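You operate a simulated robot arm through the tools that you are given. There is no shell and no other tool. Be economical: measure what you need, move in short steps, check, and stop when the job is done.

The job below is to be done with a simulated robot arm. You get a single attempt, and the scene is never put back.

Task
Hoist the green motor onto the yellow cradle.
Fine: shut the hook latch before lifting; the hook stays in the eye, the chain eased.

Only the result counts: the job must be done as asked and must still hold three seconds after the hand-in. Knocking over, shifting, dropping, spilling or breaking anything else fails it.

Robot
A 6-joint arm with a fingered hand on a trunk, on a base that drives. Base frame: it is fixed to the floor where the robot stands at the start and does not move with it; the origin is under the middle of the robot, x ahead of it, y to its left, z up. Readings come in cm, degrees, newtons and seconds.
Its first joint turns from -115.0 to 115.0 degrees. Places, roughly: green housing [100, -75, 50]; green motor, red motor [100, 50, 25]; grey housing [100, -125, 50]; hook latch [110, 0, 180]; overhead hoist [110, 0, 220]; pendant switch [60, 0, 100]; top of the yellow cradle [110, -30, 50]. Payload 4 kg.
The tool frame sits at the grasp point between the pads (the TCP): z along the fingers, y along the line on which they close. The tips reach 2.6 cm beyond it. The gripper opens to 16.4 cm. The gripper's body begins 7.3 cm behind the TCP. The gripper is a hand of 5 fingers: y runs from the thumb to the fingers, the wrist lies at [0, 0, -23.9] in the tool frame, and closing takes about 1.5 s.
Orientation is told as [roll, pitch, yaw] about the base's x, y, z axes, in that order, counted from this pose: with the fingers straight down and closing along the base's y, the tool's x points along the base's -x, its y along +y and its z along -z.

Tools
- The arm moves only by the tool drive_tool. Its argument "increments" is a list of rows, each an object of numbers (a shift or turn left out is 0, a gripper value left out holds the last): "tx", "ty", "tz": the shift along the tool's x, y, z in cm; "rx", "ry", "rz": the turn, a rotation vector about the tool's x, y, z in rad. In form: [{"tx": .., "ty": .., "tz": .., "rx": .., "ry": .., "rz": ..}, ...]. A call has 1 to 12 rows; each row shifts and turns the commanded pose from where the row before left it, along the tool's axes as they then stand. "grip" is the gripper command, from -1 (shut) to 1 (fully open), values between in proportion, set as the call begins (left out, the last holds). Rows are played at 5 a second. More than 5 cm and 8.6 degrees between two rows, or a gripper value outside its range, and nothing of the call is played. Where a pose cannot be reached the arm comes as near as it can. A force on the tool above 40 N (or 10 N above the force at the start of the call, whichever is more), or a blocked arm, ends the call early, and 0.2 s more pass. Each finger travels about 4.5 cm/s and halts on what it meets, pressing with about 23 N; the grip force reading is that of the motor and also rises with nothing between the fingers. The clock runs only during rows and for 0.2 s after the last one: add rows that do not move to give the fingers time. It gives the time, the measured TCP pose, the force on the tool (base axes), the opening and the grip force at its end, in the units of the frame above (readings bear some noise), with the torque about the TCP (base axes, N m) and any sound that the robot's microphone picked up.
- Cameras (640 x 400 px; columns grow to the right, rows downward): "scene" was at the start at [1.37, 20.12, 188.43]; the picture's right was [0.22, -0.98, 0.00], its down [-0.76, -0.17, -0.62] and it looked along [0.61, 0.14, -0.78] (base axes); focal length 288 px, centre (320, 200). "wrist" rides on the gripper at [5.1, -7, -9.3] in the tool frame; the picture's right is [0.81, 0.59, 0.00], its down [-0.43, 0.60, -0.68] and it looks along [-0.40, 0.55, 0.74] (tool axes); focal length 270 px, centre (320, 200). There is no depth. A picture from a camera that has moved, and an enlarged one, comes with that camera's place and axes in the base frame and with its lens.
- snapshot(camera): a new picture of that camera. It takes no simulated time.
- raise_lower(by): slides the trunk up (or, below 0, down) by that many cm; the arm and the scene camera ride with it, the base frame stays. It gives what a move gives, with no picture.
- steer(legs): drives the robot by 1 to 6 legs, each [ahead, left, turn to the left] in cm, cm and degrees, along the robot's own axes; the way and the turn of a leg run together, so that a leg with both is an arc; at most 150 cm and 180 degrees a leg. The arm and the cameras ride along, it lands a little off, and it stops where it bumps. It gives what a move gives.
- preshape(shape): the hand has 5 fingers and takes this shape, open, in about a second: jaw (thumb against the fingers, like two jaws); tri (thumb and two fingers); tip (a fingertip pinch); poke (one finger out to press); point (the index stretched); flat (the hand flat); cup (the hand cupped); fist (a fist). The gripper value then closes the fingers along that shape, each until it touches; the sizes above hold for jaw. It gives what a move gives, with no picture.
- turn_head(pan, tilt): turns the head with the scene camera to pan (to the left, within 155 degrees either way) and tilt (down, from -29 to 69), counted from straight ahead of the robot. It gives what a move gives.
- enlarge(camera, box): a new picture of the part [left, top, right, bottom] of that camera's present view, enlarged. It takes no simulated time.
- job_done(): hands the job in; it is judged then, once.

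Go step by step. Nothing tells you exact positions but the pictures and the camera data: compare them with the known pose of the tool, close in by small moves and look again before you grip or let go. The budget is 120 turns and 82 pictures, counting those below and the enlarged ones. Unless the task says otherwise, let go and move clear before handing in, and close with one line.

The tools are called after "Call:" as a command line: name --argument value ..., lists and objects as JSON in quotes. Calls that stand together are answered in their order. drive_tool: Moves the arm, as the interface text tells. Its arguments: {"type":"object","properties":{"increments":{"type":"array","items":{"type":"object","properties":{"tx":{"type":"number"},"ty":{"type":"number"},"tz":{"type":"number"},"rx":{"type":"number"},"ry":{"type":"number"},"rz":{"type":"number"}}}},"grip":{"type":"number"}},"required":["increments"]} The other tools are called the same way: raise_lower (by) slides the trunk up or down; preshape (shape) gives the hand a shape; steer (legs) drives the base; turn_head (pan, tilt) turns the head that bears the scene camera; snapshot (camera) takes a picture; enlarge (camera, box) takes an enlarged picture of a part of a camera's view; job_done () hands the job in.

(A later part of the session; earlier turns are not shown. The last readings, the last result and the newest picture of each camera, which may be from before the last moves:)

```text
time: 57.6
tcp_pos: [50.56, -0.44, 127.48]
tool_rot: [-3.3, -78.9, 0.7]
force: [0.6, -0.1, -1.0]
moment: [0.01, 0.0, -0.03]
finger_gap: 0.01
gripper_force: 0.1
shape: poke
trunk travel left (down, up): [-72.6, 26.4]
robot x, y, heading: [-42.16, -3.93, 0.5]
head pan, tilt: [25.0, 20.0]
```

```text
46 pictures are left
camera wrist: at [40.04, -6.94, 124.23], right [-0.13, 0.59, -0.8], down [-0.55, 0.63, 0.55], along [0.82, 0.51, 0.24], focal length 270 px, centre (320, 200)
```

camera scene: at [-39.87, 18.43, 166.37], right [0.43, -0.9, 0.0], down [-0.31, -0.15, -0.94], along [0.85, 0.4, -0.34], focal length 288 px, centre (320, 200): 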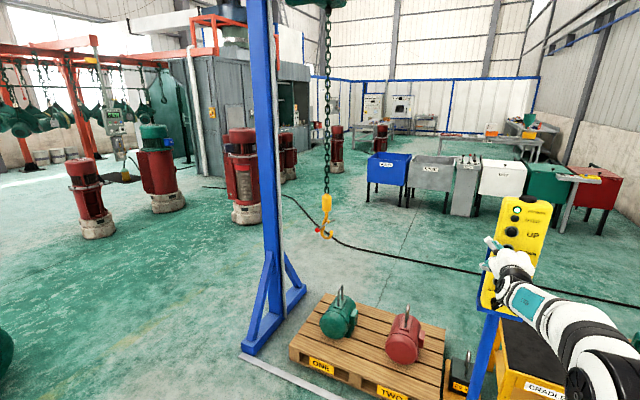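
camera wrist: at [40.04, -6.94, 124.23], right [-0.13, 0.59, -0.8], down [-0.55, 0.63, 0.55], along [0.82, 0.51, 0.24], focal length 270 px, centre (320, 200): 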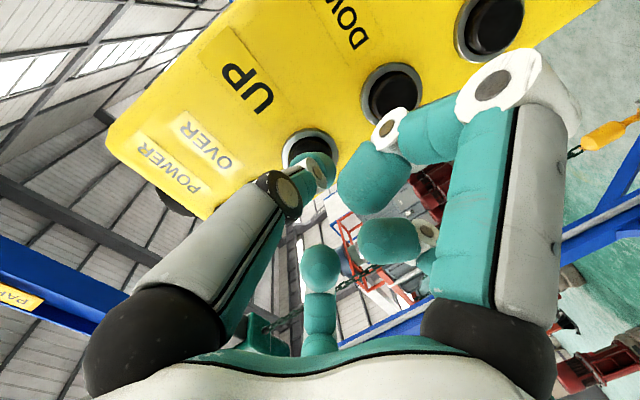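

Aligned on UP. I'll pulse it.

Call:
drive_tool --increments '[{"ty": -0.2, "tx": -0.2}, {"tz": 1.4}, {"tz": 1.4}, {}, {}, {}, {}, {}, {}, {"tz": -1.4}, {}, {}]'

Call:
enlarge --camera "scene" --box '[290, 260, 370, 340]'

```text
time: 60.2
tcp_pos: [51.93, -0.63, 127.47]
tool_rot: [-3.2, -78.9, 0.6]
force: [0.5, -0.5, 0.4]
moment: [0.02, -0.02, 0.0]
finger_gap: 0.01
gripper_force: 0.1
shape: poke
trunk travel left (down, up): [-72.6, 26.4]
robot x, y, heading: [-41.93, -4.05, 0.2]
head pan, tilt: [25.0, 20.0]
```

```text
5.00 times, centred on (330, 300) of scene
camera zoom: at [-39.74, 18.44, 171.97], right [0.43, -0.9, 0.0], down [-0.31, -0.15, -0.94], along [0.85, 0.4, -0.34], focal length 1438 px, centre (270, -300)
```

zoom: 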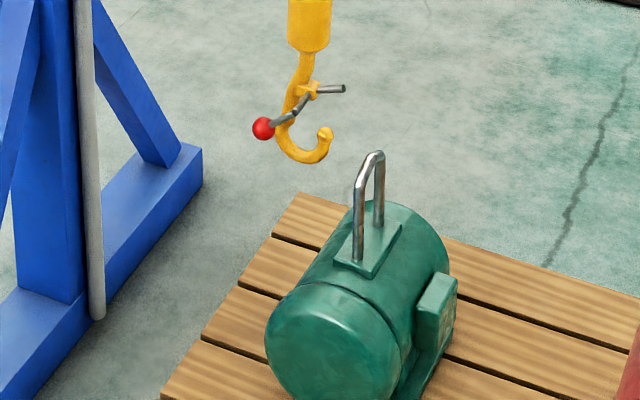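

The hook appears to have swung back out to y≈84. I'll wait and look again, including the trolley.

Call:
drive_tool --increments '[{}, {}, {}, {}, {}]'

Call:
snapshot --camera "scene"

Call:
drive_tool --increments '[{}, {}, {}, {}, {}]'

Call:
snapshot --camera "scene"

```text
time: 61.4
tcp_pos: [51.95, -0.53, 127.49]
tool_rot: [-3.3, -78.9, 0.6]
force: [-0.4, -0.1, 0.5]
moment: [-0.01, 0.02, 0.0]
finger_gap: 0.02
gripper_force: 0.1
shape: poke
trunk travel left (down, up): [-72.6, 26.4]
robot x, y, heading: [-41.83, -3.81, 0.4]
head pan, tilt: [25.0, 20.0]
```

```text
44 pictures are left
camera scene: at [-39.72, 18.44, 171.97], right [0.43, -0.9, 0.0], down [-0.31, -0.15, -0.94], along [0.85, 0.4, -0.34], focal length 288 px, centre (320, 200)
```

scene: 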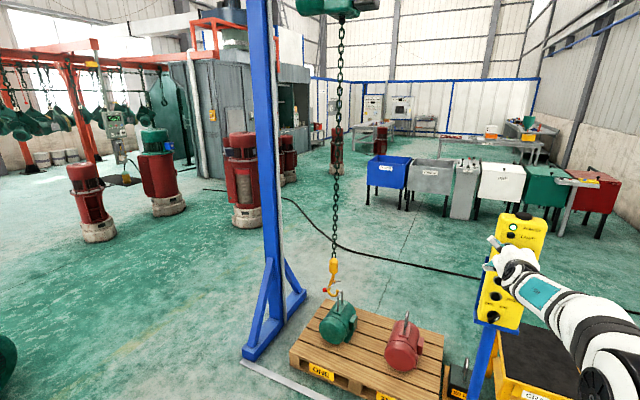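

```text
time: 62.6
tcp_pos: [51.97, -0.56, 127.52]
tool_rot: [-3.3, -79.0, 0.7]
force: [0.1, -0.2, -0.6]
moment: [-0.01, -0.01, 0.02]
finger_gap: 0.0
gripper_force: 0.1
shape: poke
trunk travel left (down, up): [-72.6, 26.4]
robot x, y, heading: [-42.02, -4.04, 0.4]
head pan, tilt: [25.0, 20.0]
```

```text
43 pictures are left
camera scene: at [-39.72, 18.44, 171.97], right [0.43, -0.9, 0.0], down [-0.31, -0.15, -0.94], along [0.85, 0.4, -0.34], focal length 288 px, centre (320, 200)
```

scene: 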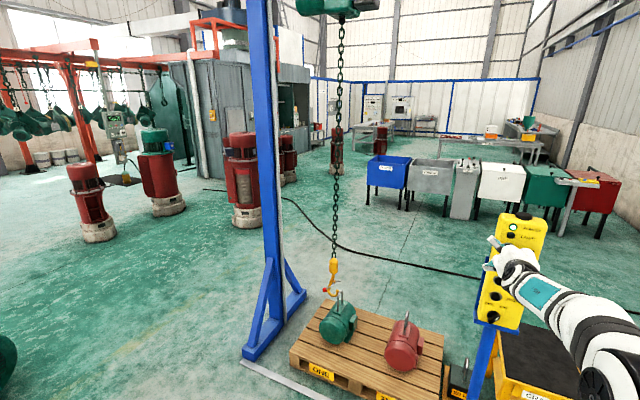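

Call:
enlarge --camera "scene" --box '[290, 250, 370, 330]'

Call:
drive_tool --increments '[{}, {}]'

Call:
enlarge --camera "scene" --box '[290, 250, 370, 330]'

```text
5.00 times, centred on (330, 290) of scene
camera zoom: at [-39.72, 18.44, 171.97], right [0.43, -0.9, 0.0], down [-0.31, -0.15, -0.94], along [0.85, 0.4, -0.34], focal length 1438 px, centre (270, -250)
```

zoom: 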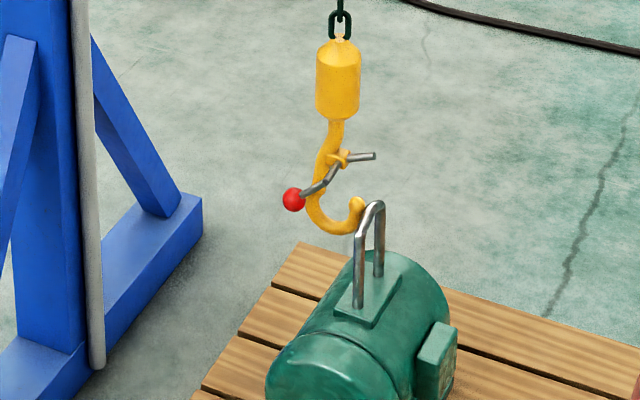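

```text
time: 63.2
tcp_pos: [51.99, -0.6, 127.46]
tool_rot: [-3.3, -79.0, 0.6]
force: [-0.2, 0.1, -0.3]
moment: [0.02, -0.03, 0.02]
finger_gap: 0.0
gripper_force: 0.0
shape: poke
trunk travel left (down, up): [-72.6, 26.4]
robot x, y, heading: [-42.31, -3.92, 0.3]
head pan, tilt: [25.0, 20.0]
```

```text
5.00 times, centred on (330, 290) of scene
camera zoom: at [-39.72, 18.44, 171.97], right [0.43, -0.9, 0.0], down [-0.31, -0.15, -0.94], along [0.85, 0.4, -0.34], focal length 1438 px, centre (270, -250)
```

zoom: 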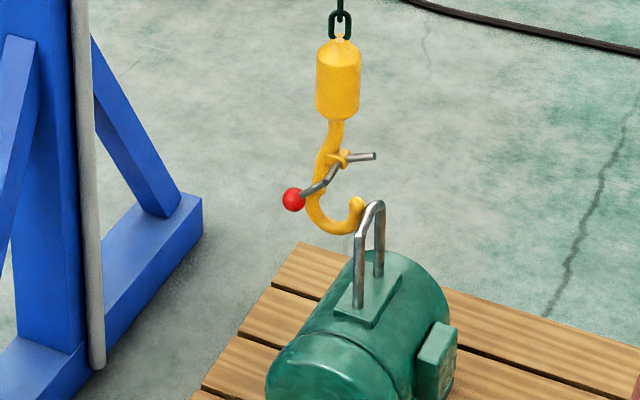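

It's static now: the trolley is at y≈78, with the hook tip leaning against the eye side at z≈48. The earlier engagement was just swing. I'll lower about 5.5 cm, let it settle, then nudge right gently.

Call:
drive_tool --increments '[{"tz": -1.4}]'

Call:
raise_lower --by -5.6

Call:
drive_tool --increments '[{"tz": 1.4}, {"tz": 1.4}, {}, {}, {}, {}, {}, {}, {"tz": -1.4}, {}, {}]'

Call:
drive_tool --increments '[{}, {}, {}, {}, {}, {}, {}, {}, {}, {}, {}, {}]'

Call:
enlarge --camera "scene" --box '[290, 240, 370, 320]'

```text
time: 63.6
tcp_pos: [50.53, -0.53, 127.66]
tool_rot: [-3.6, -78.8, 0.9]
force: [-0.2, -0.5, -0.4]
moment: [0.01, 0.02, -0.03]
finger_gap: 0.0
gripper_force: 0.0
shape: poke
trunk travel left (down, up): [-72.6, 26.4]
robot x, y, heading: [-41.85, -4.25, 0.6]
head pan, tilt: [25.0, 20.0]
```

```text
time: 64.5
tcp_pos: [50.53, -0.56, 122.02]
tool_rot: [-3.3, -78.9, 0.6]
force: [-0.2, -0.8, 0.2]
moment: [-0.01, 0.0, 0.05]
finger_gap: 0.01
gripper_force: 0.0
shape: poke
trunk travel left (down, up): [-67.0, 32.0]
robot x, y, heading: [-42.17, -4.05, 0.7]
head pan, tilt: [25.0, 20.0]
```

```text
time: 66.9
tcp_pos: [52.02, -0.51, 121.75]
tool_rot: [-3.3, -78.9, 0.6]
force: [0.8, 0.5, -0.3]
moment: [-0.02, -0.03, 0.02]
finger_gap: 0.0
gripper_force: 0.1
shape: poke
trunk travel left (down, up): [-67.0, 32.0]
robot x, y, heading: [-42.19, -4.1, 0.5]
head pan, tilt: [25.0, 20.0]
```

```text
time: 69.5
tcp_pos: [52.0, -0.55, 121.75]
tool_rot: [-3.3, -78.9, 0.6]
force: [0.5, 0.4, 0.1]
moment: [-0.01, -0.01, 0.02]
finger_gap: 0.0
gripper_force: 0.1
shape: poke
trunk travel left (down, up): [-67.0, 32.0]
robot x, y, heading: [-42.2, -4.32, 0.7]
head pan, tilt: [25.0, 20.0]
```

```text
5.00 times, centred on (330, 280) of scene
camera zoom: at [-39.72, 18.44, 166.37], right [0.43, -0.9, 0.0], down [-0.31, -0.15, -0.94], along [0.85, 0.4, -0.34], focal length 1438 px, centre (270, -200)
```

zoom: 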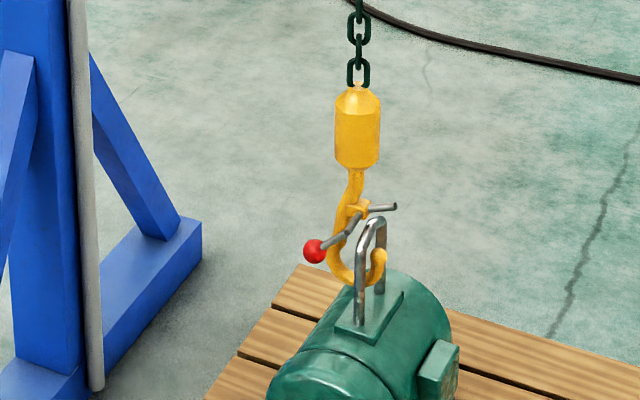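

Engaged again, with hook y≈76.5. I'll nudge RIGHT by about 2 cm and let it settle.

Call:
drive_tool --increments '[{"tz": -1.4}]'

Call:
raise_lower --by -11.2

Call:
drive_tool --increments '[{"tz": 1.4}, {"tz": 1.4}, {}, {}, {}, {}, {"tz": -1.4}, {}, {}]'

Call:
drive_tool --increments '[{}, {}, {}, {}, {}, {}, {}, {}, {}, {}, {}, {}]'

Call:
drive_tool --increments '[{}, {}, {}, {}, {}, {}, {}, {}, {}, {}, {}, {}]'

Call:
enlarge --camera "scene" --box '[290, 210, 370, 290]'

```text
time: 69.9
tcp_pos: [50.51, -0.37, 122.19]
tool_rot: [-3.2, -78.9, 0.6]
force: [-0.1, -0.3, -0.1]
moment: [-0.03, 0.0, 0.04]
finger_gap: 0.01
gripper_force: 0.0
shape: poke
trunk travel left (down, up): [-67.0, 32.0]
robot x, y, heading: [-42.11, -3.87, 0.5]
head pan, tilt: [25.0, 20.0]
```

```text
time: 71.4
tcp_pos: [50.57, -0.35, 111.02]
tool_rot: [-3.2, -78.9, 0.6]
force: [0.4, 1.1, -0.1]
moment: [0.02, -0.03, -0.01]
finger_gap: 0.0
gripper_force: 0.0
shape: poke
trunk travel left (down, up): [-55.8, 43.2]
robot x, y, heading: [-42.02, -3.64, 0.6]
head pan, tilt: [25.0, 20.0]
```

```text
time: 73.4
tcp_pos: [52.03, -0.41, 110.58]
tool_rot: [-3.4, -78.9, 0.7]
force: [0.0, -0.2, -0.6]
moment: [0.04, -0.03, 0.02]
finger_gap: 0.0
gripper_force: 0.0
shape: poke
trunk travel left (down, up): [-55.8, 43.2]
robot x, y, heading: [-41.94, -4.08, 0.6]
head pan, tilt: [25.0, 20.0]
```

```text
time: 76.0
tcp_pos: [52.03, -0.48, 110.56]
tool_rot: [-3.3, -79.0, 0.8]
force: [0.2, -0.1, -0.4]
moment: [0.01, -0.05, -0.02]
finger_gap: 0.0
gripper_force: 0.1
shape: poke
trunk travel left (down, up): [-55.8, 43.2]
robot x, y, heading: [-41.64, -3.82, 0.7]
head pan, tilt: [25.0, 20.0]
```

```text
time: 78.6
tcp_pos: [52.05, -0.4, 110.58]
tool_rot: [-3.3, -78.9, 0.7]
force: [0.0, -0.3, 0.1]
moment: [0.02, 0.02, 0.02]
finger_gap: 0.0
gripper_force: 0.1
shape: poke
trunk travel left (down, up): [-55.8, 43.2]
robot x, y, heading: [-41.84, -4.09, 0.6]
head pan, tilt: [25.0, 20.0]
```

```text
5.00 times, centred on (330, 250) of scene
camera zoom: at [-39.72, 18.44, 155.17], right [0.43, -0.9, 0.0], down [-0.31, -0.15, -0.94], along [0.85, 0.4, -0.34], focal length 1438 px, centre (270, -50)
```

zoom: 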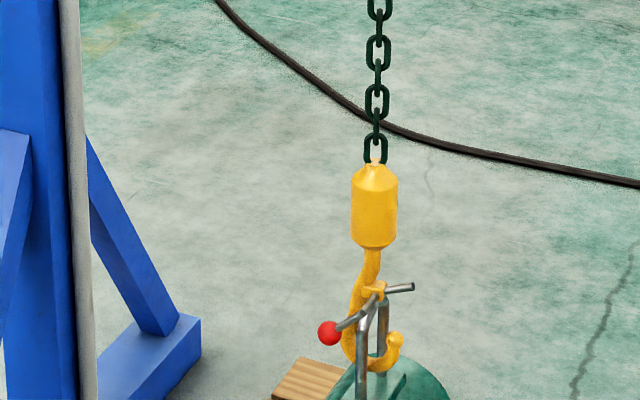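

The eye bar sits centrally between shank and tip. Now UP about 5 cm, staying slack.

Call:
drive_tool --increments '[{"tz": -1.4}]'

Call:
raise_lower --by 16.8

Call:
drive_tool --increments '[{"tz": 1.4}, {"tz": 1.4}, {}, {}, {}, {}, {}, {}, {"tz": -1.4}, {}, {}]'

Call:
drive_tool --increments '[{}, {}, {}, {}, {}, {}, {}, {}]'

Call:
enlarge --camera "scene" --box '[290, 240, 370, 320]'

```text
time: 79.0
tcp_pos: [50.6, -0.4, 110.99]
tool_rot: [-3.1, -78.9, 0.6]
force: [0.8, 0.7, 0.7]
moment: [0.02, 0.01, 0.01]
finger_gap: 0.0
gripper_force: 0.1
shape: poke
trunk travel left (down, up): [-55.8, 43.2]
robot x, y, heading: [-41.71, -3.95, 0.6]
head pan, tilt: [25.0, 20.0]
```

```text
time: 80.9
tcp_pos: [50.57, -0.41, 127.63]
tool_rot: [-3.3, -78.9, 0.7]
force: [-0.4, 0.2, -0.1]
moment: [-0.04, 0.02, 0.04]
finger_gap: 0.02
gripper_force: 0.0
shape: poke
trunk travel left (down, up): [-72.6, 26.4]
robot x, y, heading: [-42.11, -3.81, 0.7]
head pan, tilt: [25.0, 20.0]
```

```text
time: 83.3
tcp_pos: [51.83, -0.65, 127.5]
tool_rot: [-3.2, -78.9, 0.6]
force: [-0.9, -0.6, 0.0]
moment: [-0.03, 0.01, -0.02]
finger_gap: 0.0
gripper_force: 0.1
shape: poke
trunk travel left (down, up): [-72.6, 26.4]
robot x, y, heading: [-41.92, -4.04, 0.4]
head pan, tilt: [25.0, 20.0]
```

```text
time: 85.1
tcp_pos: [51.88, -0.49, 127.55]
tool_rot: [-3.3, -78.9, 0.6]
force: [0.1, 0.5, 0.8]
moment: [0.02, 0.01, 0.01]
finger_gap: 0.0
gripper_force: 0.0
shape: poke
trunk travel left (down, up): [-72.6, 26.4]
robot x, y, heading: [-41.57, -3.98, 0.4]
head pan, tilt: [25.0, 20.0]
```

```text
5.00 times, centred on (330, 280) of scene
camera zoom: at [-39.72, 18.44, 171.97], right [0.43, -0.9, 0.0], down [-0.31, -0.15, -0.94], along [0.85, 0.4, -0.34], focal length 1438 px, centre (270, -200)
```

zoom: 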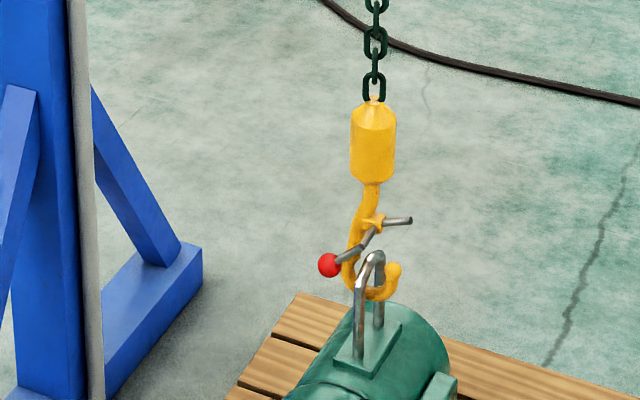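

Bottom at z≈42.4 and tip at 48. About 2 cm more up.

Call:
drive_tool --increments '[{"tz": 1.4}, {}, {}, {}, {}, {"tz": -1.4}, {}, {}, {}, {}, {}, {}]'

Call:
enlarge --camera "scene" --box '[320, 260, 360, 300]'

```text
time: 87.7
tcp_pos: [51.93, -0.49, 127.47]
tool_rot: [-3.2, -78.9, 0.7]
force: [0.1, -0.8, 0.1]
moment: [-0.02, -0.03, 0.0]
finger_gap: 0.0
gripper_force: 0.0
shape: poke
trunk travel left (down, up): [-72.6, 26.4]
robot x, y, heading: [-41.72, -4.14, 0.8]
head pan, tilt: [25.0, 20.0]
```

```text
10.00 times, centred on (340, 280) of scene
camera zoom: at [-39.72, 18.44, 171.97], right [0.43, -0.9, 0.0], down [-0.31, -0.15, -0.94], along [0.85, 0.4, -0.34], focal length 2876 px, centre (120, -600)
```

zoom: 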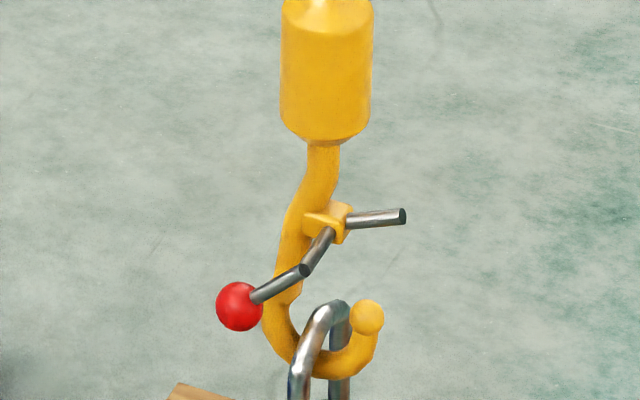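

The eye bar is in the bowl with about 1.5 cm of slack, and the latch is open with its red ball handle at ≈(109, 80, 49). Lifting the ball from below with the horizontal finger should shut it. I'll drive round in front of the motor.

Call:
steer --legs '[[-20, 0, 0], [0, 80, 0]]'

Call:
raise_lower --by -60

Call:
turn_head --pan 0 --tilt 25

Call:
snapshot --camera "scene"

```text
time: 93.1
tcp_pos: [32.01, 78.74, 127.48]
tool_rot: [-3.2, -79.0, 1.4]
force: [-0.8, -0.2, 1.0]
moment: [-0.01, 0.02, -0.01]
finger_gap: 0.0
gripper_force: 0.1
shape: poke
trunk travel left (down, up): [-72.6, 26.4]
robot x, y, heading: [-61.69, 73.62, 1.4]
head pan, tilt: [25.0, 20.0]
stopped in leg 2: the robot was blocked; the commanded pose is now the measured one
```

```text
refused: -60 is not a number from -40 to 40
```

```text
time: 94.0
tcp_pos: [32.04, 78.92, 127.55]
tool_rot: [-3.2, -78.9, 1.4]
force: [-0.2, -0.6, -0.3]
moment: [0.01, 0.0, -0.03]
finger_gap: 0.01
gripper_force: 0.1
shape: poke
trunk travel left (down, up): [-72.6, 26.4]
robot x, y, heading: [-61.82, 73.47, 1.2]
head pan, tilt: [0.0, 25.0]
```

```text
36 pictures are left
camera scene: at [-59.06, 92.47, 171.16], right [0.02, -1.0, 0.0], down [-0.42, -0.01, -0.91], along [0.91, 0.02, -0.42], focal length 288 px, centre (320, 200)
```

scene: 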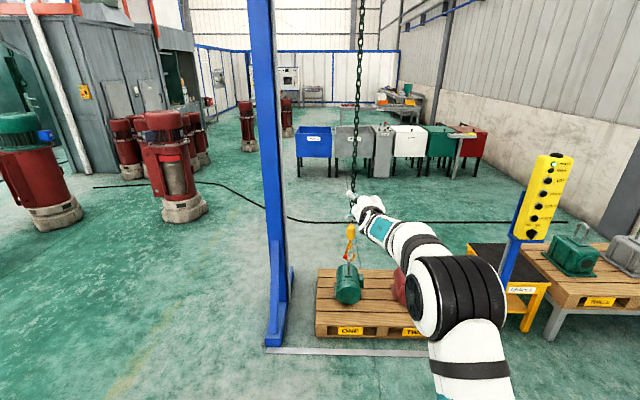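

It bumped just before the end of the leg, at y≈73.6, which happens to be laterally right. I'll check what's at my left, then lower the trunk.

Call:
turn_head --pan 80 --tilt 45

Call:
snapshot --camera "scene"

Call:
raise_lower --by -40

Call:
raise_lower --by -25

```text
time: 95.5
tcp_pos: [32.04, 78.76, 127.5]
tool_rot: [-3.3, -78.9, 1.4]
force: [0.3, -0.1, -0.7]
moment: [0.04, -0.03, 0.01]
finger_gap: 0.0
gripper_force: 0.0
shape: poke
trunk travel left (down, up): [-72.6, 26.4]
robot x, y, heading: [-61.93, 73.89, 1.5]
head pan, tilt: [80.0, 45.0]
```

```text
35 pictures are left
camera scene: at [-67.04, 100.28, 168.1], right [0.99, -0.15, 0.0], down [-0.11, -0.7, -0.71], along [0.11, 0.7, -0.71], focal length 288 px, centre (320, 200)
```

scene: 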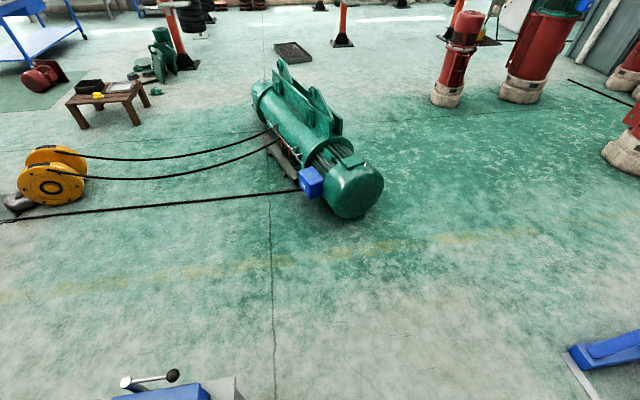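

```text
time: 99.4
tcp_pos: [31.97, 78.79, 87.5]
tool_rot: [-3.3, -78.9, 1.5]
force: [0.1, -0.3, -0.4]
moment: [0.02, 0.02, -0.03]
finger_gap: 0.0
gripper_force: 0.0
shape: poke
trunk travel left (down, up): [-32.6, 66.4]
robot x, y, heading: [-62.12, 73.61, 1.6]
head pan, tilt: [80.0, 45.0]
```

```text
time: 101.9
tcp_pos: [32.11, 78.75, 62.52]
tool_rot: [-3.3, -78.9, 1.4]
force: [-0.6, -0.5, 0.0]
moment: [0.0, 0.0, 0.02]
finger_gap: 0.0
gripper_force: 0.0
shape: poke
trunk travel left (down, up): [-7.6, 91.4]
robot x, y, heading: [-61.82, 73.65, 1.5]
head pan, tilt: [80.0, 45.0]
```

I bumped a floor-standing bench corner, which looks undisturbed. Driving forward 58 cm at z≈62, then looking.

Call:
steer --legs '[[58, 0, -1.4]]'

Call:
turn_head --pan -10 --tilt 30

Call:
snapshot --camera "scene"

Call:
snapshot --camera "wrist"

```text
time: 105.2
tcp_pos: [90.13, 76.74, 62.54]
tool_rot: [-3.3, -79.0, -0.2]
force: [-0.1, -0.4, 0.1]
moment: [0.0, 0.02, 0.02]
finger_gap: 0.01
gripper_force: 0.1
shape: poke
trunk travel left (down, up): [-7.6, 91.4]
robot x, y, heading: [-3.71, 74.28, -0.3]
head pan, tilt: [80.0, 45.0]
```

```text
time: 106.9
tcp_pos: [90.06, 76.58, 62.48]
tool_rot: [-3.4, -78.9, -0.3]
force: [0.1, 0.0, -0.6]
moment: [0.0, -0.02, 0.0]
finger_gap: 0.0
gripper_force: 0.0
shape: poke
trunk travel left (down, up): [-7.6, 91.4]
robot x, y, heading: [-3.58, 74.66, -0.2]
head pan, tilt: [-10.0, 30.0]
```

```text
34 pictures are left
camera scene: at [-0.89, 91.37, 105.36], right [-0.18, -0.98, 0.0], down [-0.49, 0.09, -0.87], along [0.85, -0.15, -0.5], focal length 288 px, centre (320, 200)
```

scene: 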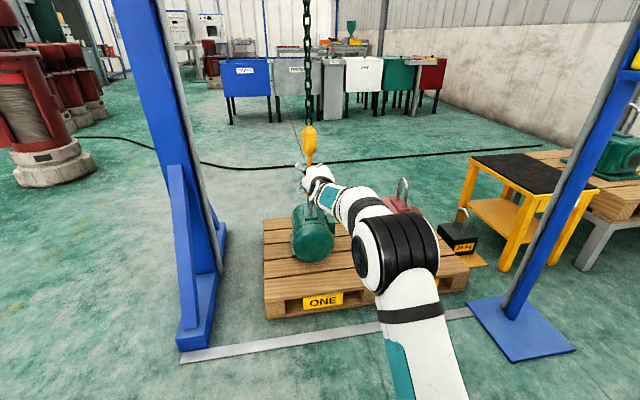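

```text
33 pictures are left
camera wrist: at [79.44, 70.26, 59.31], right [-0.12, 0.59, -0.8], down [-0.55, 0.63, 0.55], along [0.83, 0.5, 0.24], focal length 270 px, centre (320, 200)
```

wrist: 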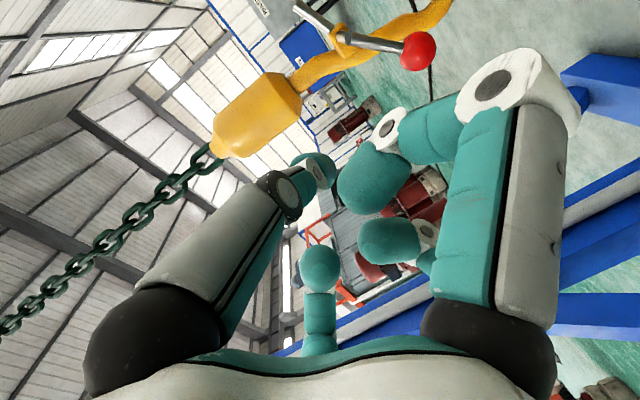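

The ball is triangulated at (107.2, 79.4, 50.2). I'll shift left 4.2, go down to about z 46.5, then look before going forward under the ball.

Call:
steer --legs '[[0, 4.2, 0]]'

Call:
raise_lower --by -7.4

Call:
drive_tool --increments '[{"tx": 2}, {"tx": 2}, {"tx": 2}, {"tx": 2}, {}]'

Call:
snapshot --camera "scene"

Call:
snapshot --camera "wrist"

```text
time: 107.8
tcp_pos: [90.14, 80.96, 62.51]
tool_rot: [-3.3, -79.0, -0.2]
force: [-0.3, 0.2, 0.0]
moment: [0.04, 0.0, -0.01]
finger_gap: 0.0
gripper_force: 0.1
shape: poke
trunk travel left (down, up): [-7.6, 91.4]
robot x, y, heading: [-3.7, 78.6, -0.4]
head pan, tilt: [-10.0, 30.0]
```

```text
time: 108.9
tcp_pos: [90.12, 81.07, 55.08]
tool_rot: [-3.2, -79.0, -0.2]
force: [-0.7, 0.8, -0.7]
moment: [-0.02, -0.05, -0.01]
finger_gap: 0.0
gripper_force: 0.0
shape: poke
trunk travel left (down, up): [-0.2, 98.8]
robot x, y, heading: [-3.86, 78.58, -0.1]
head pan, tilt: [-10.0, 30.0]
```

```text
time: 110.1
tcp_pos: [88.75, 80.97, 47.19]
tool_rot: [-3.2, -78.9, -0.3]
force: [0.1, 0.2, -0.1]
moment: [-0.04, 0.02, 0.01]
finger_gap: 0.01
gripper_force: 0.0
shape: poke
trunk travel left (down, up): [-0.2, 98.8]
robot x, y, heading: [-4.09, 78.72, -0.1]
head pan, tilt: [-10.0, 30.0]
```

```text
32 pictures are left
camera scene: at [-0.87, 95.62, 97.96], right [-0.18, -0.98, 0.0], down [-0.49, 0.09, -0.87], along [0.85, -0.15, -0.5], focal length 288 px, centre (320, 200)
```

scene: 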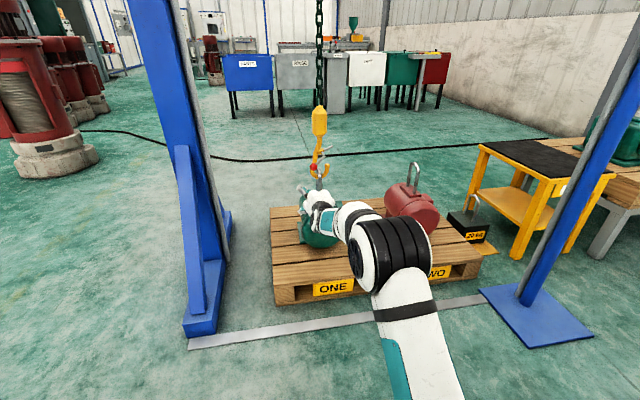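

```text
31 pictures are left
camera wrist: at [78.03, 74.49, 44.05], right [-0.12, 0.59, -0.8], down [-0.55, 0.63, 0.55], along [0.83, 0.5, 0.24], focal length 270 px, centre (320, 200)
```

wrist: 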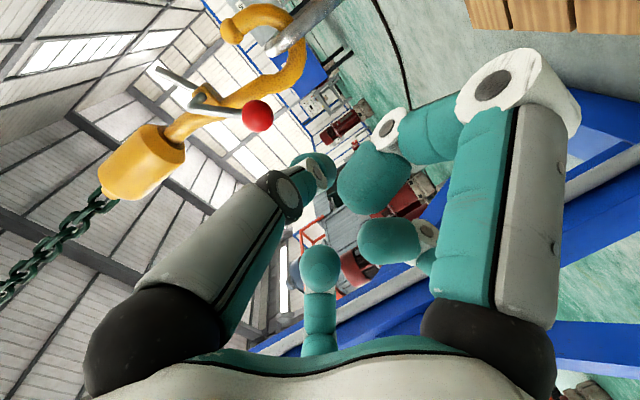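

The ball refines to ≈(106, 79.1, 50.6). I'll move forward 16.5 cm so the finger passes underneath it.

Call:
steer --legs '[[16.5, -0.6, 0]]'

Call:
snapshot --camera "wrist"

Call:
enlarge --camera "scene" --box '[260, 120, 400, 260]'

```text
time: 111.5
tcp_pos: [104.89, 80.91, 47.28]
tool_rot: [-3.3, -78.9, 0.2]
force: [0.3, 0.1, -0.5]
moment: [0.01, 0.02, 0.01]
finger_gap: 0.0
gripper_force: 0.1
shape: poke
trunk travel left (down, up): [-0.2, 98.8]
robot x, y, heading: [12.63, 78.12, 0.1]
head pan, tilt: [-10.0, 30.0]
```

```text
30 pictures are left
camera wrist: at [94.24, 74.39, 44.06], right [-0.12, 0.59, -0.8], down [-0.55, 0.63, 0.55], along [0.83, 0.51, 0.24], focal length 270 px, centre (320, 200)
```

wrist: 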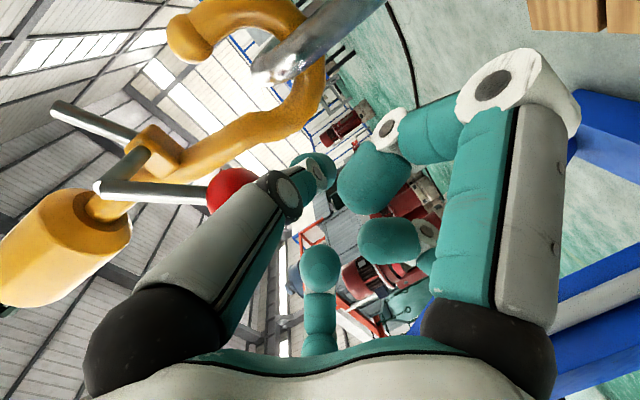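

```text
2.86 times, centred on (330, 190) of scene
camera zoom: at [15.21, 95.03, 97.96], right [-0.17, -0.99, 0.0], down [-0.49, 0.09, -0.87], along [0.85, -0.15, -0.5], focal length 822 px, centre (291, 229)
```

zoom: 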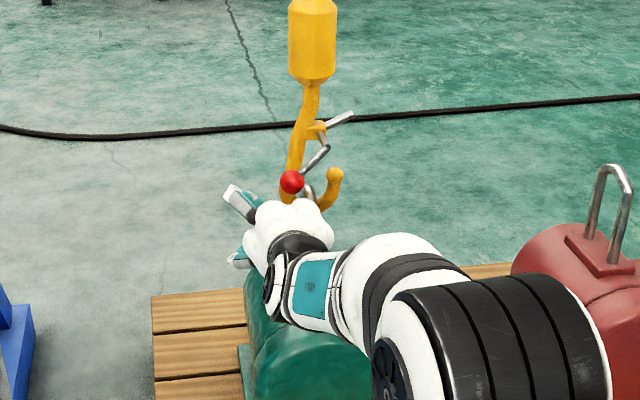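

The ball is about 2.5 cm to the -y side of the finger. I'll shift over by 1.7 and then lift slowly.

Call:
drive_tool --increments '[{"ty": -0.9}, {"ty": -0.8}, {"tx": -0.7}, {"tx": -0.7}, {"tx": -0.7}, {"tx": -0.7}, {"tx": -0.7}]'

Call:
snapshot --camera "wrist"

Call:
enlarge --camera "scene" --box '[270, 120, 370, 220]'

```text
time: 113.1
tcp_pos: [105.55, 79.33, 50.85]
tool_rot: [-2.9, -79.0, -0.1]
force: [0.5, -0.1, -0.9]
moment: [-0.03, 0.02, 0.03]
finger_gap: 0.0
gripper_force: 0.1
shape: poke
trunk travel left (down, up): [-0.2, 98.8]
robot x, y, heading: [12.24, 78.02, 0.1]
head pan, tilt: [-10.0, 30.0]
```

```text
28 pictures are left
camera wrist: at [94.89, 72.75, 47.56], right [-0.12, 0.59, -0.8], down [-0.55, 0.63, 0.55], along [0.83, 0.51, 0.24], focal length 270 px, centre (320, 200)
```

wrist: 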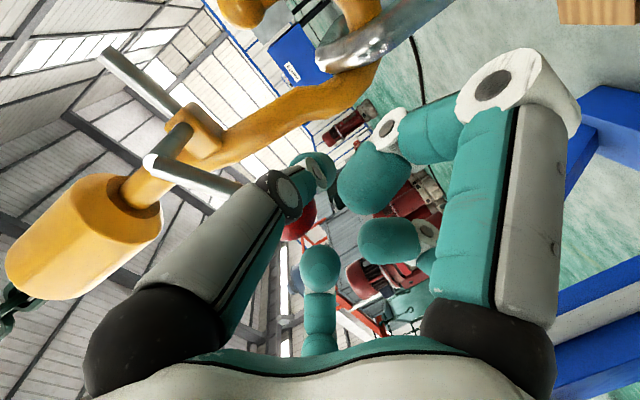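

```text
4.00 times, centred on (320, 170) of scene
camera zoom: at [15.22, 95.03, 97.97], right [-0.17, -0.99, 0.0], down [-0.49, 0.09, -0.87], along [0.85, -0.15, -0.5], focal length 1150 px, centre (320, 320)
```

zoom: 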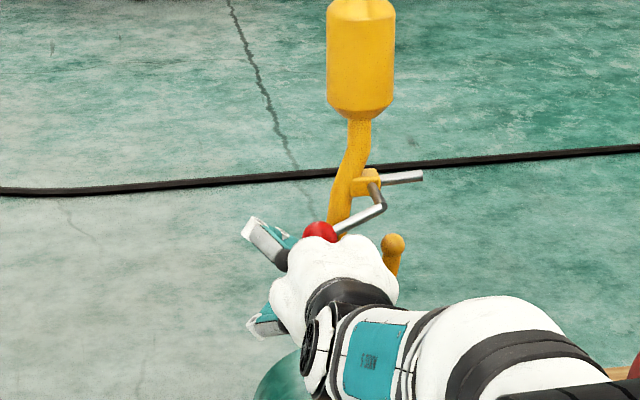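

The ball is rising on the finger and the latch arm is turning. I'll continue lifting, following the arc slightly.

Call:
drive_tool --increments '[{"tx": -0.8, "ty": 0.3}, {"tx": -0.8, "ty": 0.3}, {"tx": -0.8, "ty": 0.3}, {"tx": -0.8, "ty": 0.3}, {"tx": -0.8, "ty": 0.2}, {"tx": -0.8}]'

Call:
enlarge --camera "scene" --box '[270, 100, 370, 200]'

```text
time: 114.5
tcp_pos: [106.43, 80.72, 55.51]
tool_rot: [-3.4, -79.0, 0.3]
force: [-1.2, -0.1, 1.4]
moment: [0.02, -0.07, -0.02]
finger_gap: 0.0
gripper_force: 0.1
shape: poke
trunk travel left (down, up): [-0.2, 98.8]
robot x, y, heading: [12.31, 77.98, 0.3]
head pan, tilt: [-10.0, 30.0]
```

```text
4.00 times, centred on (320, 150) of scene
camera zoom: at [15.2, 95.02, 97.96], right [-0.17, -0.99, 0.0], down [-0.49, 0.09, -0.87], along [0.85, -0.15, -0.5], focal length 1150 px, centre (320, 400)
```

zoom: 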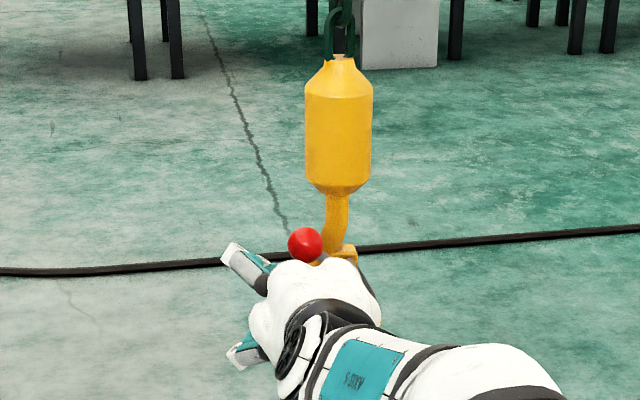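

The ball is now about level with the pivot. I'll keep lifting.

Call:
drive_tool --increments '[{"tx": -0.8}, {"tx": -0.8}, {"tx": -0.8}, {"tx": -0.8, "ty": -0.2}, {"tx": -0.7, "ty": -0.2}, {}]'

Call:
snapshot --camera "wrist"

Call:
enlarge --camera "scene" --box '[270, 100, 370, 200]'

```text
time: 115.9
tcp_pos: [107.27, 80.27, 58.1]
tool_rot: [-3.1, -78.1, 0.2]
force: [-2.4, 0.2, -33.4]
moment: [0.41, 0.09, -0.06]
finger_gap: 0.01
gripper_force: 0.0
shape: poke
trunk travel left (down, up): [-0.2, 98.8]
robot x, y, heading: [12.23, 78.0, -0.2]
head pan, tilt: [-10.0, 30.0]
```

```text
25 pictures are left
camera wrist: at [96.56, 73.78, 55.0], right [-0.14, 0.59, -0.8], down [-0.54, 0.63, 0.56], along [0.83, 0.51, 0.23], focal length 270 px, centre (320, 200)
```

wrist: 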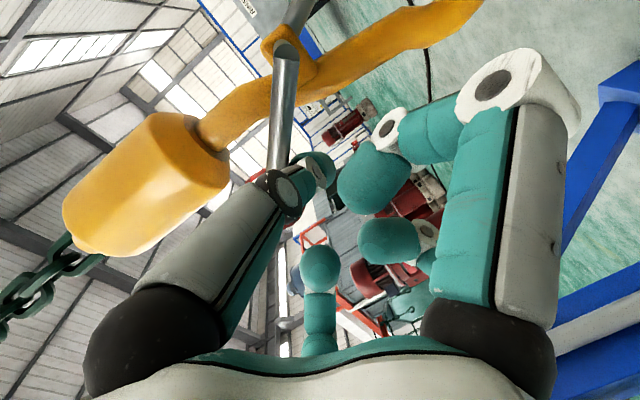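

```text
4.00 times, centred on (320, 150) of scene
camera zoom: at [15.49, 95.03, 97.91], right [-0.17, -0.99, 0.0], down [-0.5, 0.09, -0.86], along [0.85, -0.15, -0.5], focal length 1150 px, centre (320, 400)
```

zoom: 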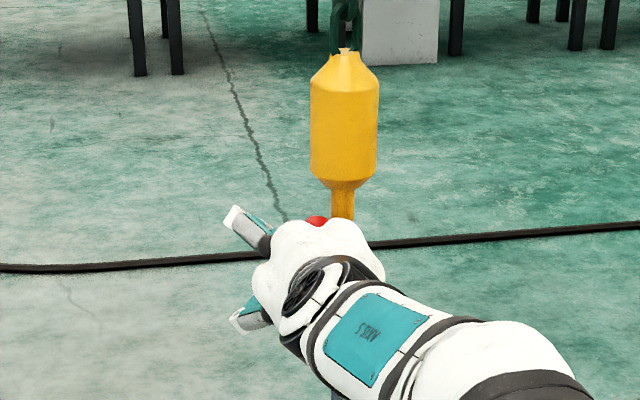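

33 N of resistance, so the latch has hit its stop and is likely shut. I'll ease off, pull back and look.

Call:
drive_tool --increments '[{"tx": 0.8}, {"tx": 0.8}, {"tz": -3}, {"tz": -3}, {"tz": -3}, {"tz": -3}, {}]'

Call:
steer --legs '[[-25, 0, 0]]'

Call:
enlarge --camera "scene" --box '[280, 110, 360, 190]'

Call:
snapshot --camera "wrist"

```text
time: 117.5
tcp_pos: [95.22, 80.49, 59.97]
tool_rot: [-3.3, -79.1, 0.1]
force: [0.0, 0.0, -0.5]
moment: [0.0, -0.01, 0.01]
finger_gap: 0.0
gripper_force: 0.0
shape: poke
trunk travel left (down, up): [-0.2, 98.8]
robot x, y, heading: [12.11, 77.9, -0.0]
head pan, tilt: [-10.0, 30.0]
```

```text
time: 119.3
tcp_pos: [70.42, 80.44, 60.04]
tool_rot: [-3.3, -78.8, 0.2]
force: [0.0, -0.5, 0.0]
moment: [0.01, -0.02, -0.02]
finger_gap: 0.0
gripper_force: 0.1
shape: poke
trunk travel left (down, up): [-0.2, 98.8]
robot x, y, heading: [-12.62, 77.99, 0.3]
head pan, tilt: [-10.0, 30.0]
```

```text
5.00 times, centred on (320, 150) of scene
camera zoom: at [-9.61, 94.97, 97.96], right [-0.17, -0.99, 0.0], down [-0.49, 0.09, -0.87], along [0.85, -0.15, -0.5], focal length 1438 px, centre (320, 450)
```

zoom: 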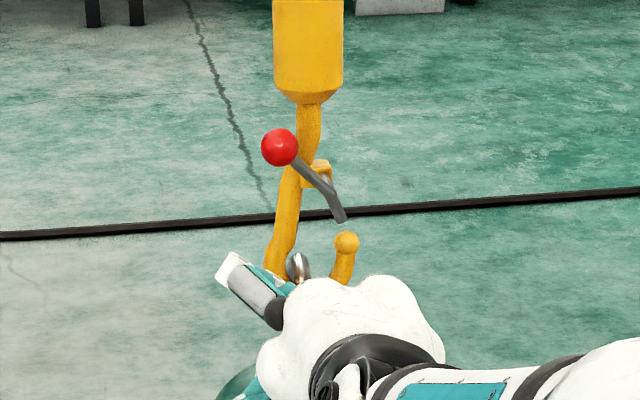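

```text
22 pictures are left
camera wrist: at [59.77, 73.96, 56.77], right [-0.12, 0.59, -0.8], down [-0.55, 0.63, 0.55], along [0.83, 0.51, 0.24], focal length 270 px, centre (320, 200)
```

wrist: 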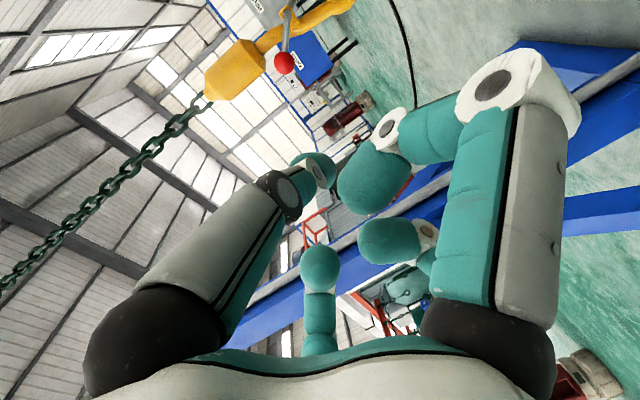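

Call:
enlarge --camera "scene" --box '[308, 126, 338, 156]'

```text
13.33 times, centred on (323, 141) of scene
camera zoom: at [-9.61, 94.97, 97.96], right [-0.17, -0.99, 0.0], down [-0.49, 0.09, -0.87], along [0.85, -0.15, -0.5], focal length 3834 px, centre (280, 987)
```

zoom: 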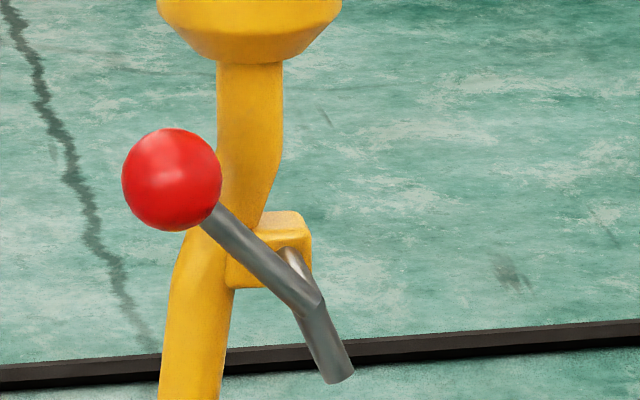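

The latch arm now points at the hook tip and came to its stop, with the eye still in the bowl. Back to the pendant to press UP.

Call:
steer --legs '[[-33, 0, 0], [0, -81, 0]]'

Call:
raise_lower --by 40

Call:
raise_lower --by 27.5

Call:
turn_head --pan 25 --tilt 20

```text
time: 125.5
tcp_pos: [39.17, -0.2, 59.96]
tool_rot: [-3.2, -78.9, 1.7]
force: [0.5, -0.6, -0.5]
moment: [0.0, 0.0, 0.0]
finger_gap: 0.02
gripper_force: 0.0
shape: poke
trunk travel left (down, up): [-0.2, 98.8]
robot x, y, heading: [-43.39, -4.75, 1.8]
head pan, tilt: [-10.0, 30.0]
```

```text
time: 129.3
tcp_pos: [39.12, -0.25, 99.83]
tool_rot: [-3.3, -78.9, 1.7]
force: [-0.4, -0.2, 0.1]
moment: [-0.02, -0.03, 0.0]
finger_gap: 0.02
gripper_force: 0.1
shape: poke
trunk travel left (down, up): [-40.2, 58.8]
robot x, y, heading: [-43.43, -4.87, 1.7]
head pan, tilt: [-10.0, 30.0]
```

```text
time: 132.1
tcp_pos: [39.13, -0.35, 127.37]
tool_rot: [-3.3, -78.9, 1.6]
force: [0.0, 0.5, 0.6]
moment: [0.05, -0.02, 0.01]
finger_gap: 0.01
gripper_force: 0.0
shape: poke
trunk travel left (down, up): [-67.7, 31.3]
robot x, y, heading: [-43.4, -4.71, 1.7]
head pan, tilt: [-10.0, 30.0]
```

```text
time: 133.2
tcp_pos: [39.15, -0.26, 127.47]
tool_rot: [-3.3, -78.9, 1.6]
force: [0.3, -0.7, 0.8]
moment: [-0.02, 0.0, 0.04]
finger_gap: 0.0
gripper_force: 0.1
shape: poke
trunk travel left (down, up): [-67.7, 31.3]
robot x, y, heading: [-43.84, -4.41, 1.5]
head pan, tilt: [25.0, 20.0]
```

Call:
steer --legs '[[11.4, -0.6, 0]]'

Call:
snapshot --camera "wrist"

```text
time: 134.4
tcp_pos: [51.12, -0.23, 127.33]
tool_rot: [-3.3, -79.0, 1.9]
force: [-0.1, -0.4, -0.2]
moment: [0.01, -0.01, -0.01]
finger_gap: 0.02
gripper_force: 0.1
shape: poke
trunk travel left (down, up): [-67.7, 31.3]
robot x, y, heading: [-31.9, -5.07, 1.7]
head pan, tilt: [25.0, 20.0]
```

```text
20 pictures are left
camera wrist: at [40.68, -7.02, 124.17], right [-0.14, 0.58, -0.8], down [-0.57, 0.61, 0.55], along [0.81, 0.53, 0.24], focal length 270 px, centre (320, 200)
```

wrist: 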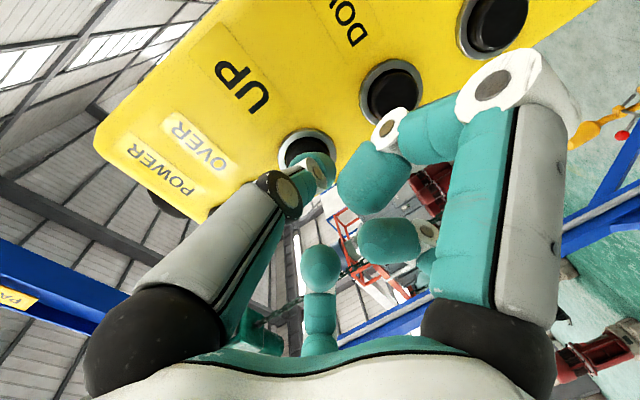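

Aligned on UP as before. I'll press and hold, then check the lift early.

Call:
drive_tool --increments '[{"ty": -0.3}, {"tz": 1.2}, {"tz": 1.1}, {}, {}, {}, {}, {}, {}, {}, {}, {}]'

Call:
snapshot --camera "scene"

```text
time: 137.0
tcp_pos: [53.14, -0.7, 126.98]
tool_rot: [-3.3, -78.9, 2.0]
force: [-2.6, 0.2, 0.1]
moment: [-0.04, 0.05, 0.0]
finger_gap: 0.03
gripper_force: 0.0
shape: poke
trunk travel left (down, up): [-67.7, 31.3]
robot x, y, heading: [-31.5, -5.13, 1.9]
head pan, tilt: [25.0, 20.0]
```

```text
19 pictures are left
camera scene: at [-30.12, 17.35, 167.07], right [0.45, -0.89, 0.0], down [-0.3, -0.15, -0.94], along [0.84, 0.43, -0.34], focal length 288 px, centre (320, 200)
```

scene: 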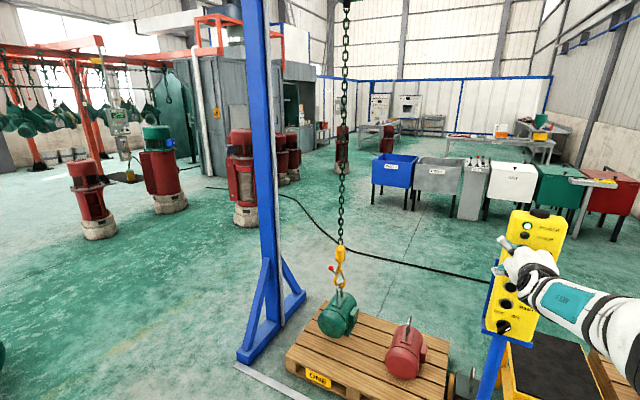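

The contact force is low, so the button may not be fully pressed. I'll press 0.3 deeper and hold.

Call:
drive_tool --increments '[{"tz": 0.3}, {}, {}, {}, {}, {}, {}]'

Call:
snapshot --camera "scene"

```text
time: 138.6
tcp_pos: [53.36, -0.77, 126.92]
tool_rot: [-3.2, -79.1, 1.8]
force: [-13.0, -1.1, -3.2]
moment: [-0.01, 0.09, -0.08]
finger_gap: 0.0
gripper_force: 0.0
shape: poke
trunk travel left (down, up): [-67.7, 31.3]
robot x, y, heading: [-31.76, -5.0, 1.9]
head pan, tilt: [25.0, 20.0]
```

```text
18 pictures are left
camera scene: at [-30.29, 17.32, 167.07], right [0.45, -0.89, 0.0], down [-0.3, -0.15, -0.94], along [0.84, 0.43, -0.34], focal length 288 px, centre (320, 200)
```

scene: 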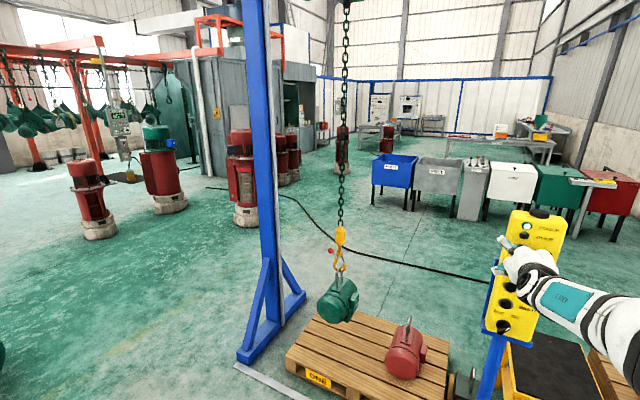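

The motor is off the pallet by about 10 cm, hanging properly. I'll keep holding about 2.6 s.

Call:
drive_tool --increments '[{}, {}, {}, {}, {}, {}, {}, {}, {}, {}, {}, {}]'

Call:
snapshot --camera "scene"

```text
time: 141.2
tcp_pos: [53.32, -0.68, 127.0]
tool_rot: [-3.2, -79.0, 1.9]
force: [-13.3, -1.7, -4.5]
moment: [-0.02, 0.16, -0.11]
finger_gap: 0.0
gripper_force: 0.1
shape: poke
trunk travel left (down, up): [-67.7, 31.3]
robot x, y, heading: [-31.97, -5.01, 2.0]
head pan, tilt: [25.0, 20.0]
```

```text
17 pictures are left
camera scene: at [-30.29, 17.32, 167.07], right [0.45, -0.89, 0.0], down [-0.3, -0.15, -0.94], along [0.84, 0.43, -0.34], focal length 288 px, centre (320, 200)
```

scene: 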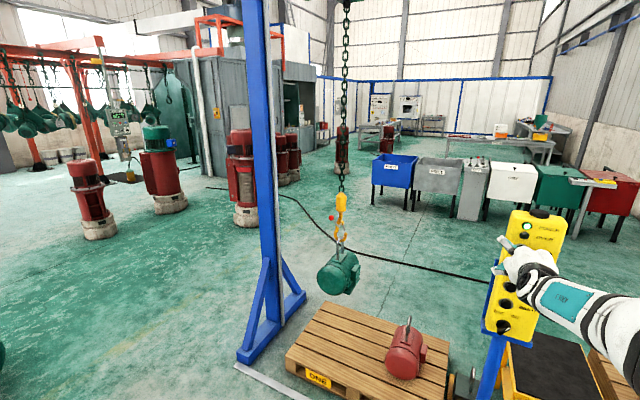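

The motor bottom is at z≈50. I'll hold about 1 s more, then release.

Call:
drive_tool --increments '[{}, {}, {}, {}, {}, {}, {"tz": -1.5}, {"tz": -1.3}, {}]'

Call:
raise_lower --by -16.8

Call:
turn_head --pan 5 --tilt 25

Call:
snapshot --camera "scene"

Call:
snapshot --camera "wrist"

```text
time: 143.2
tcp_pos: [50.78, -0.55, 127.47]
tool_rot: [-3.2, -78.9, 1.9]
force: [-0.2, 0.5, 1.2]
moment: [-0.01, 0.0, -0.03]
finger_gap: 0.0
gripper_force: 0.1
shape: poke
trunk travel left (down, up): [-67.7, 31.3]
robot x, y, heading: [-31.58, -4.89, 1.9]
head pan, tilt: [25.0, 20.0]
```

```text
time: 145.1
tcp_pos: [50.68, -0.46, 110.72]
tool_rot: [-3.3, -78.9, 1.9]
force: [0.5, -0.6, -0.3]
moment: [0.02, 0.04, 0.01]
finger_gap: 0.0
gripper_force: 0.1
shape: poke
trunk travel left (down, up): [-50.9, 48.1]
robot x, y, heading: [-31.6, -5.3, 1.9]
head pan, tilt: [25.0, 20.0]
```

```text
time: 145.9
tcp_pos: [50.76, -0.32, 110.63]
tool_rot: [-3.3, -78.9, 2.0]
force: [-0.1, -1.3, 0.3]
moment: [-0.05, 0.03, 0.01]
finger_gap: 0.0
gripper_force: 0.1
shape: poke
trunk travel left (down, up): [-50.9, 48.1]
robot x, y, heading: [-31.69, -4.91, 1.9]
head pan, tilt: [5.0, 25.0]
```

```text
16 pictures are left
camera scene: at [-29.26, 14.25, 149.46], right [0.12, -0.99, 0.0], down [-0.42, -0.05, -0.91], along [0.9, 0.11, -0.42], focal length 288 px, centre (320, 200)
```

scene: 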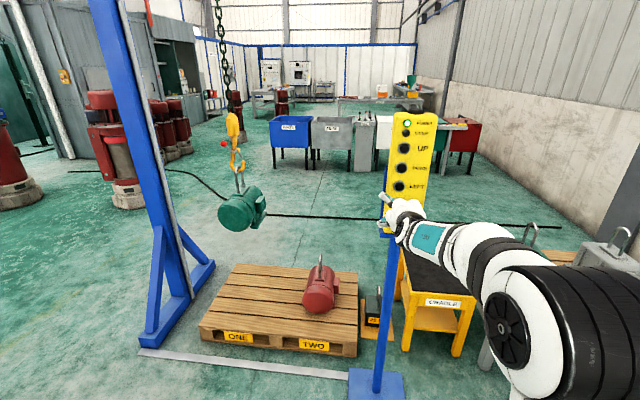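

```text
15 pictures are left
camera wrist: at [40.33, -7.34, 107.47], right [-0.14, 0.58, -0.8], down [-0.57, 0.61, 0.55], along [0.81, 0.53, 0.24], focal length 270 px, centre (320, 200)
```

wrist: 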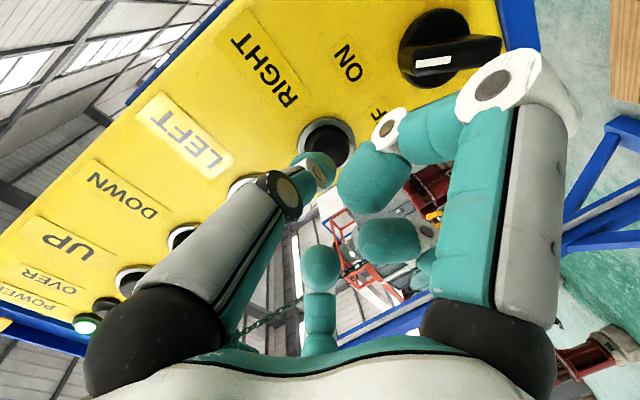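

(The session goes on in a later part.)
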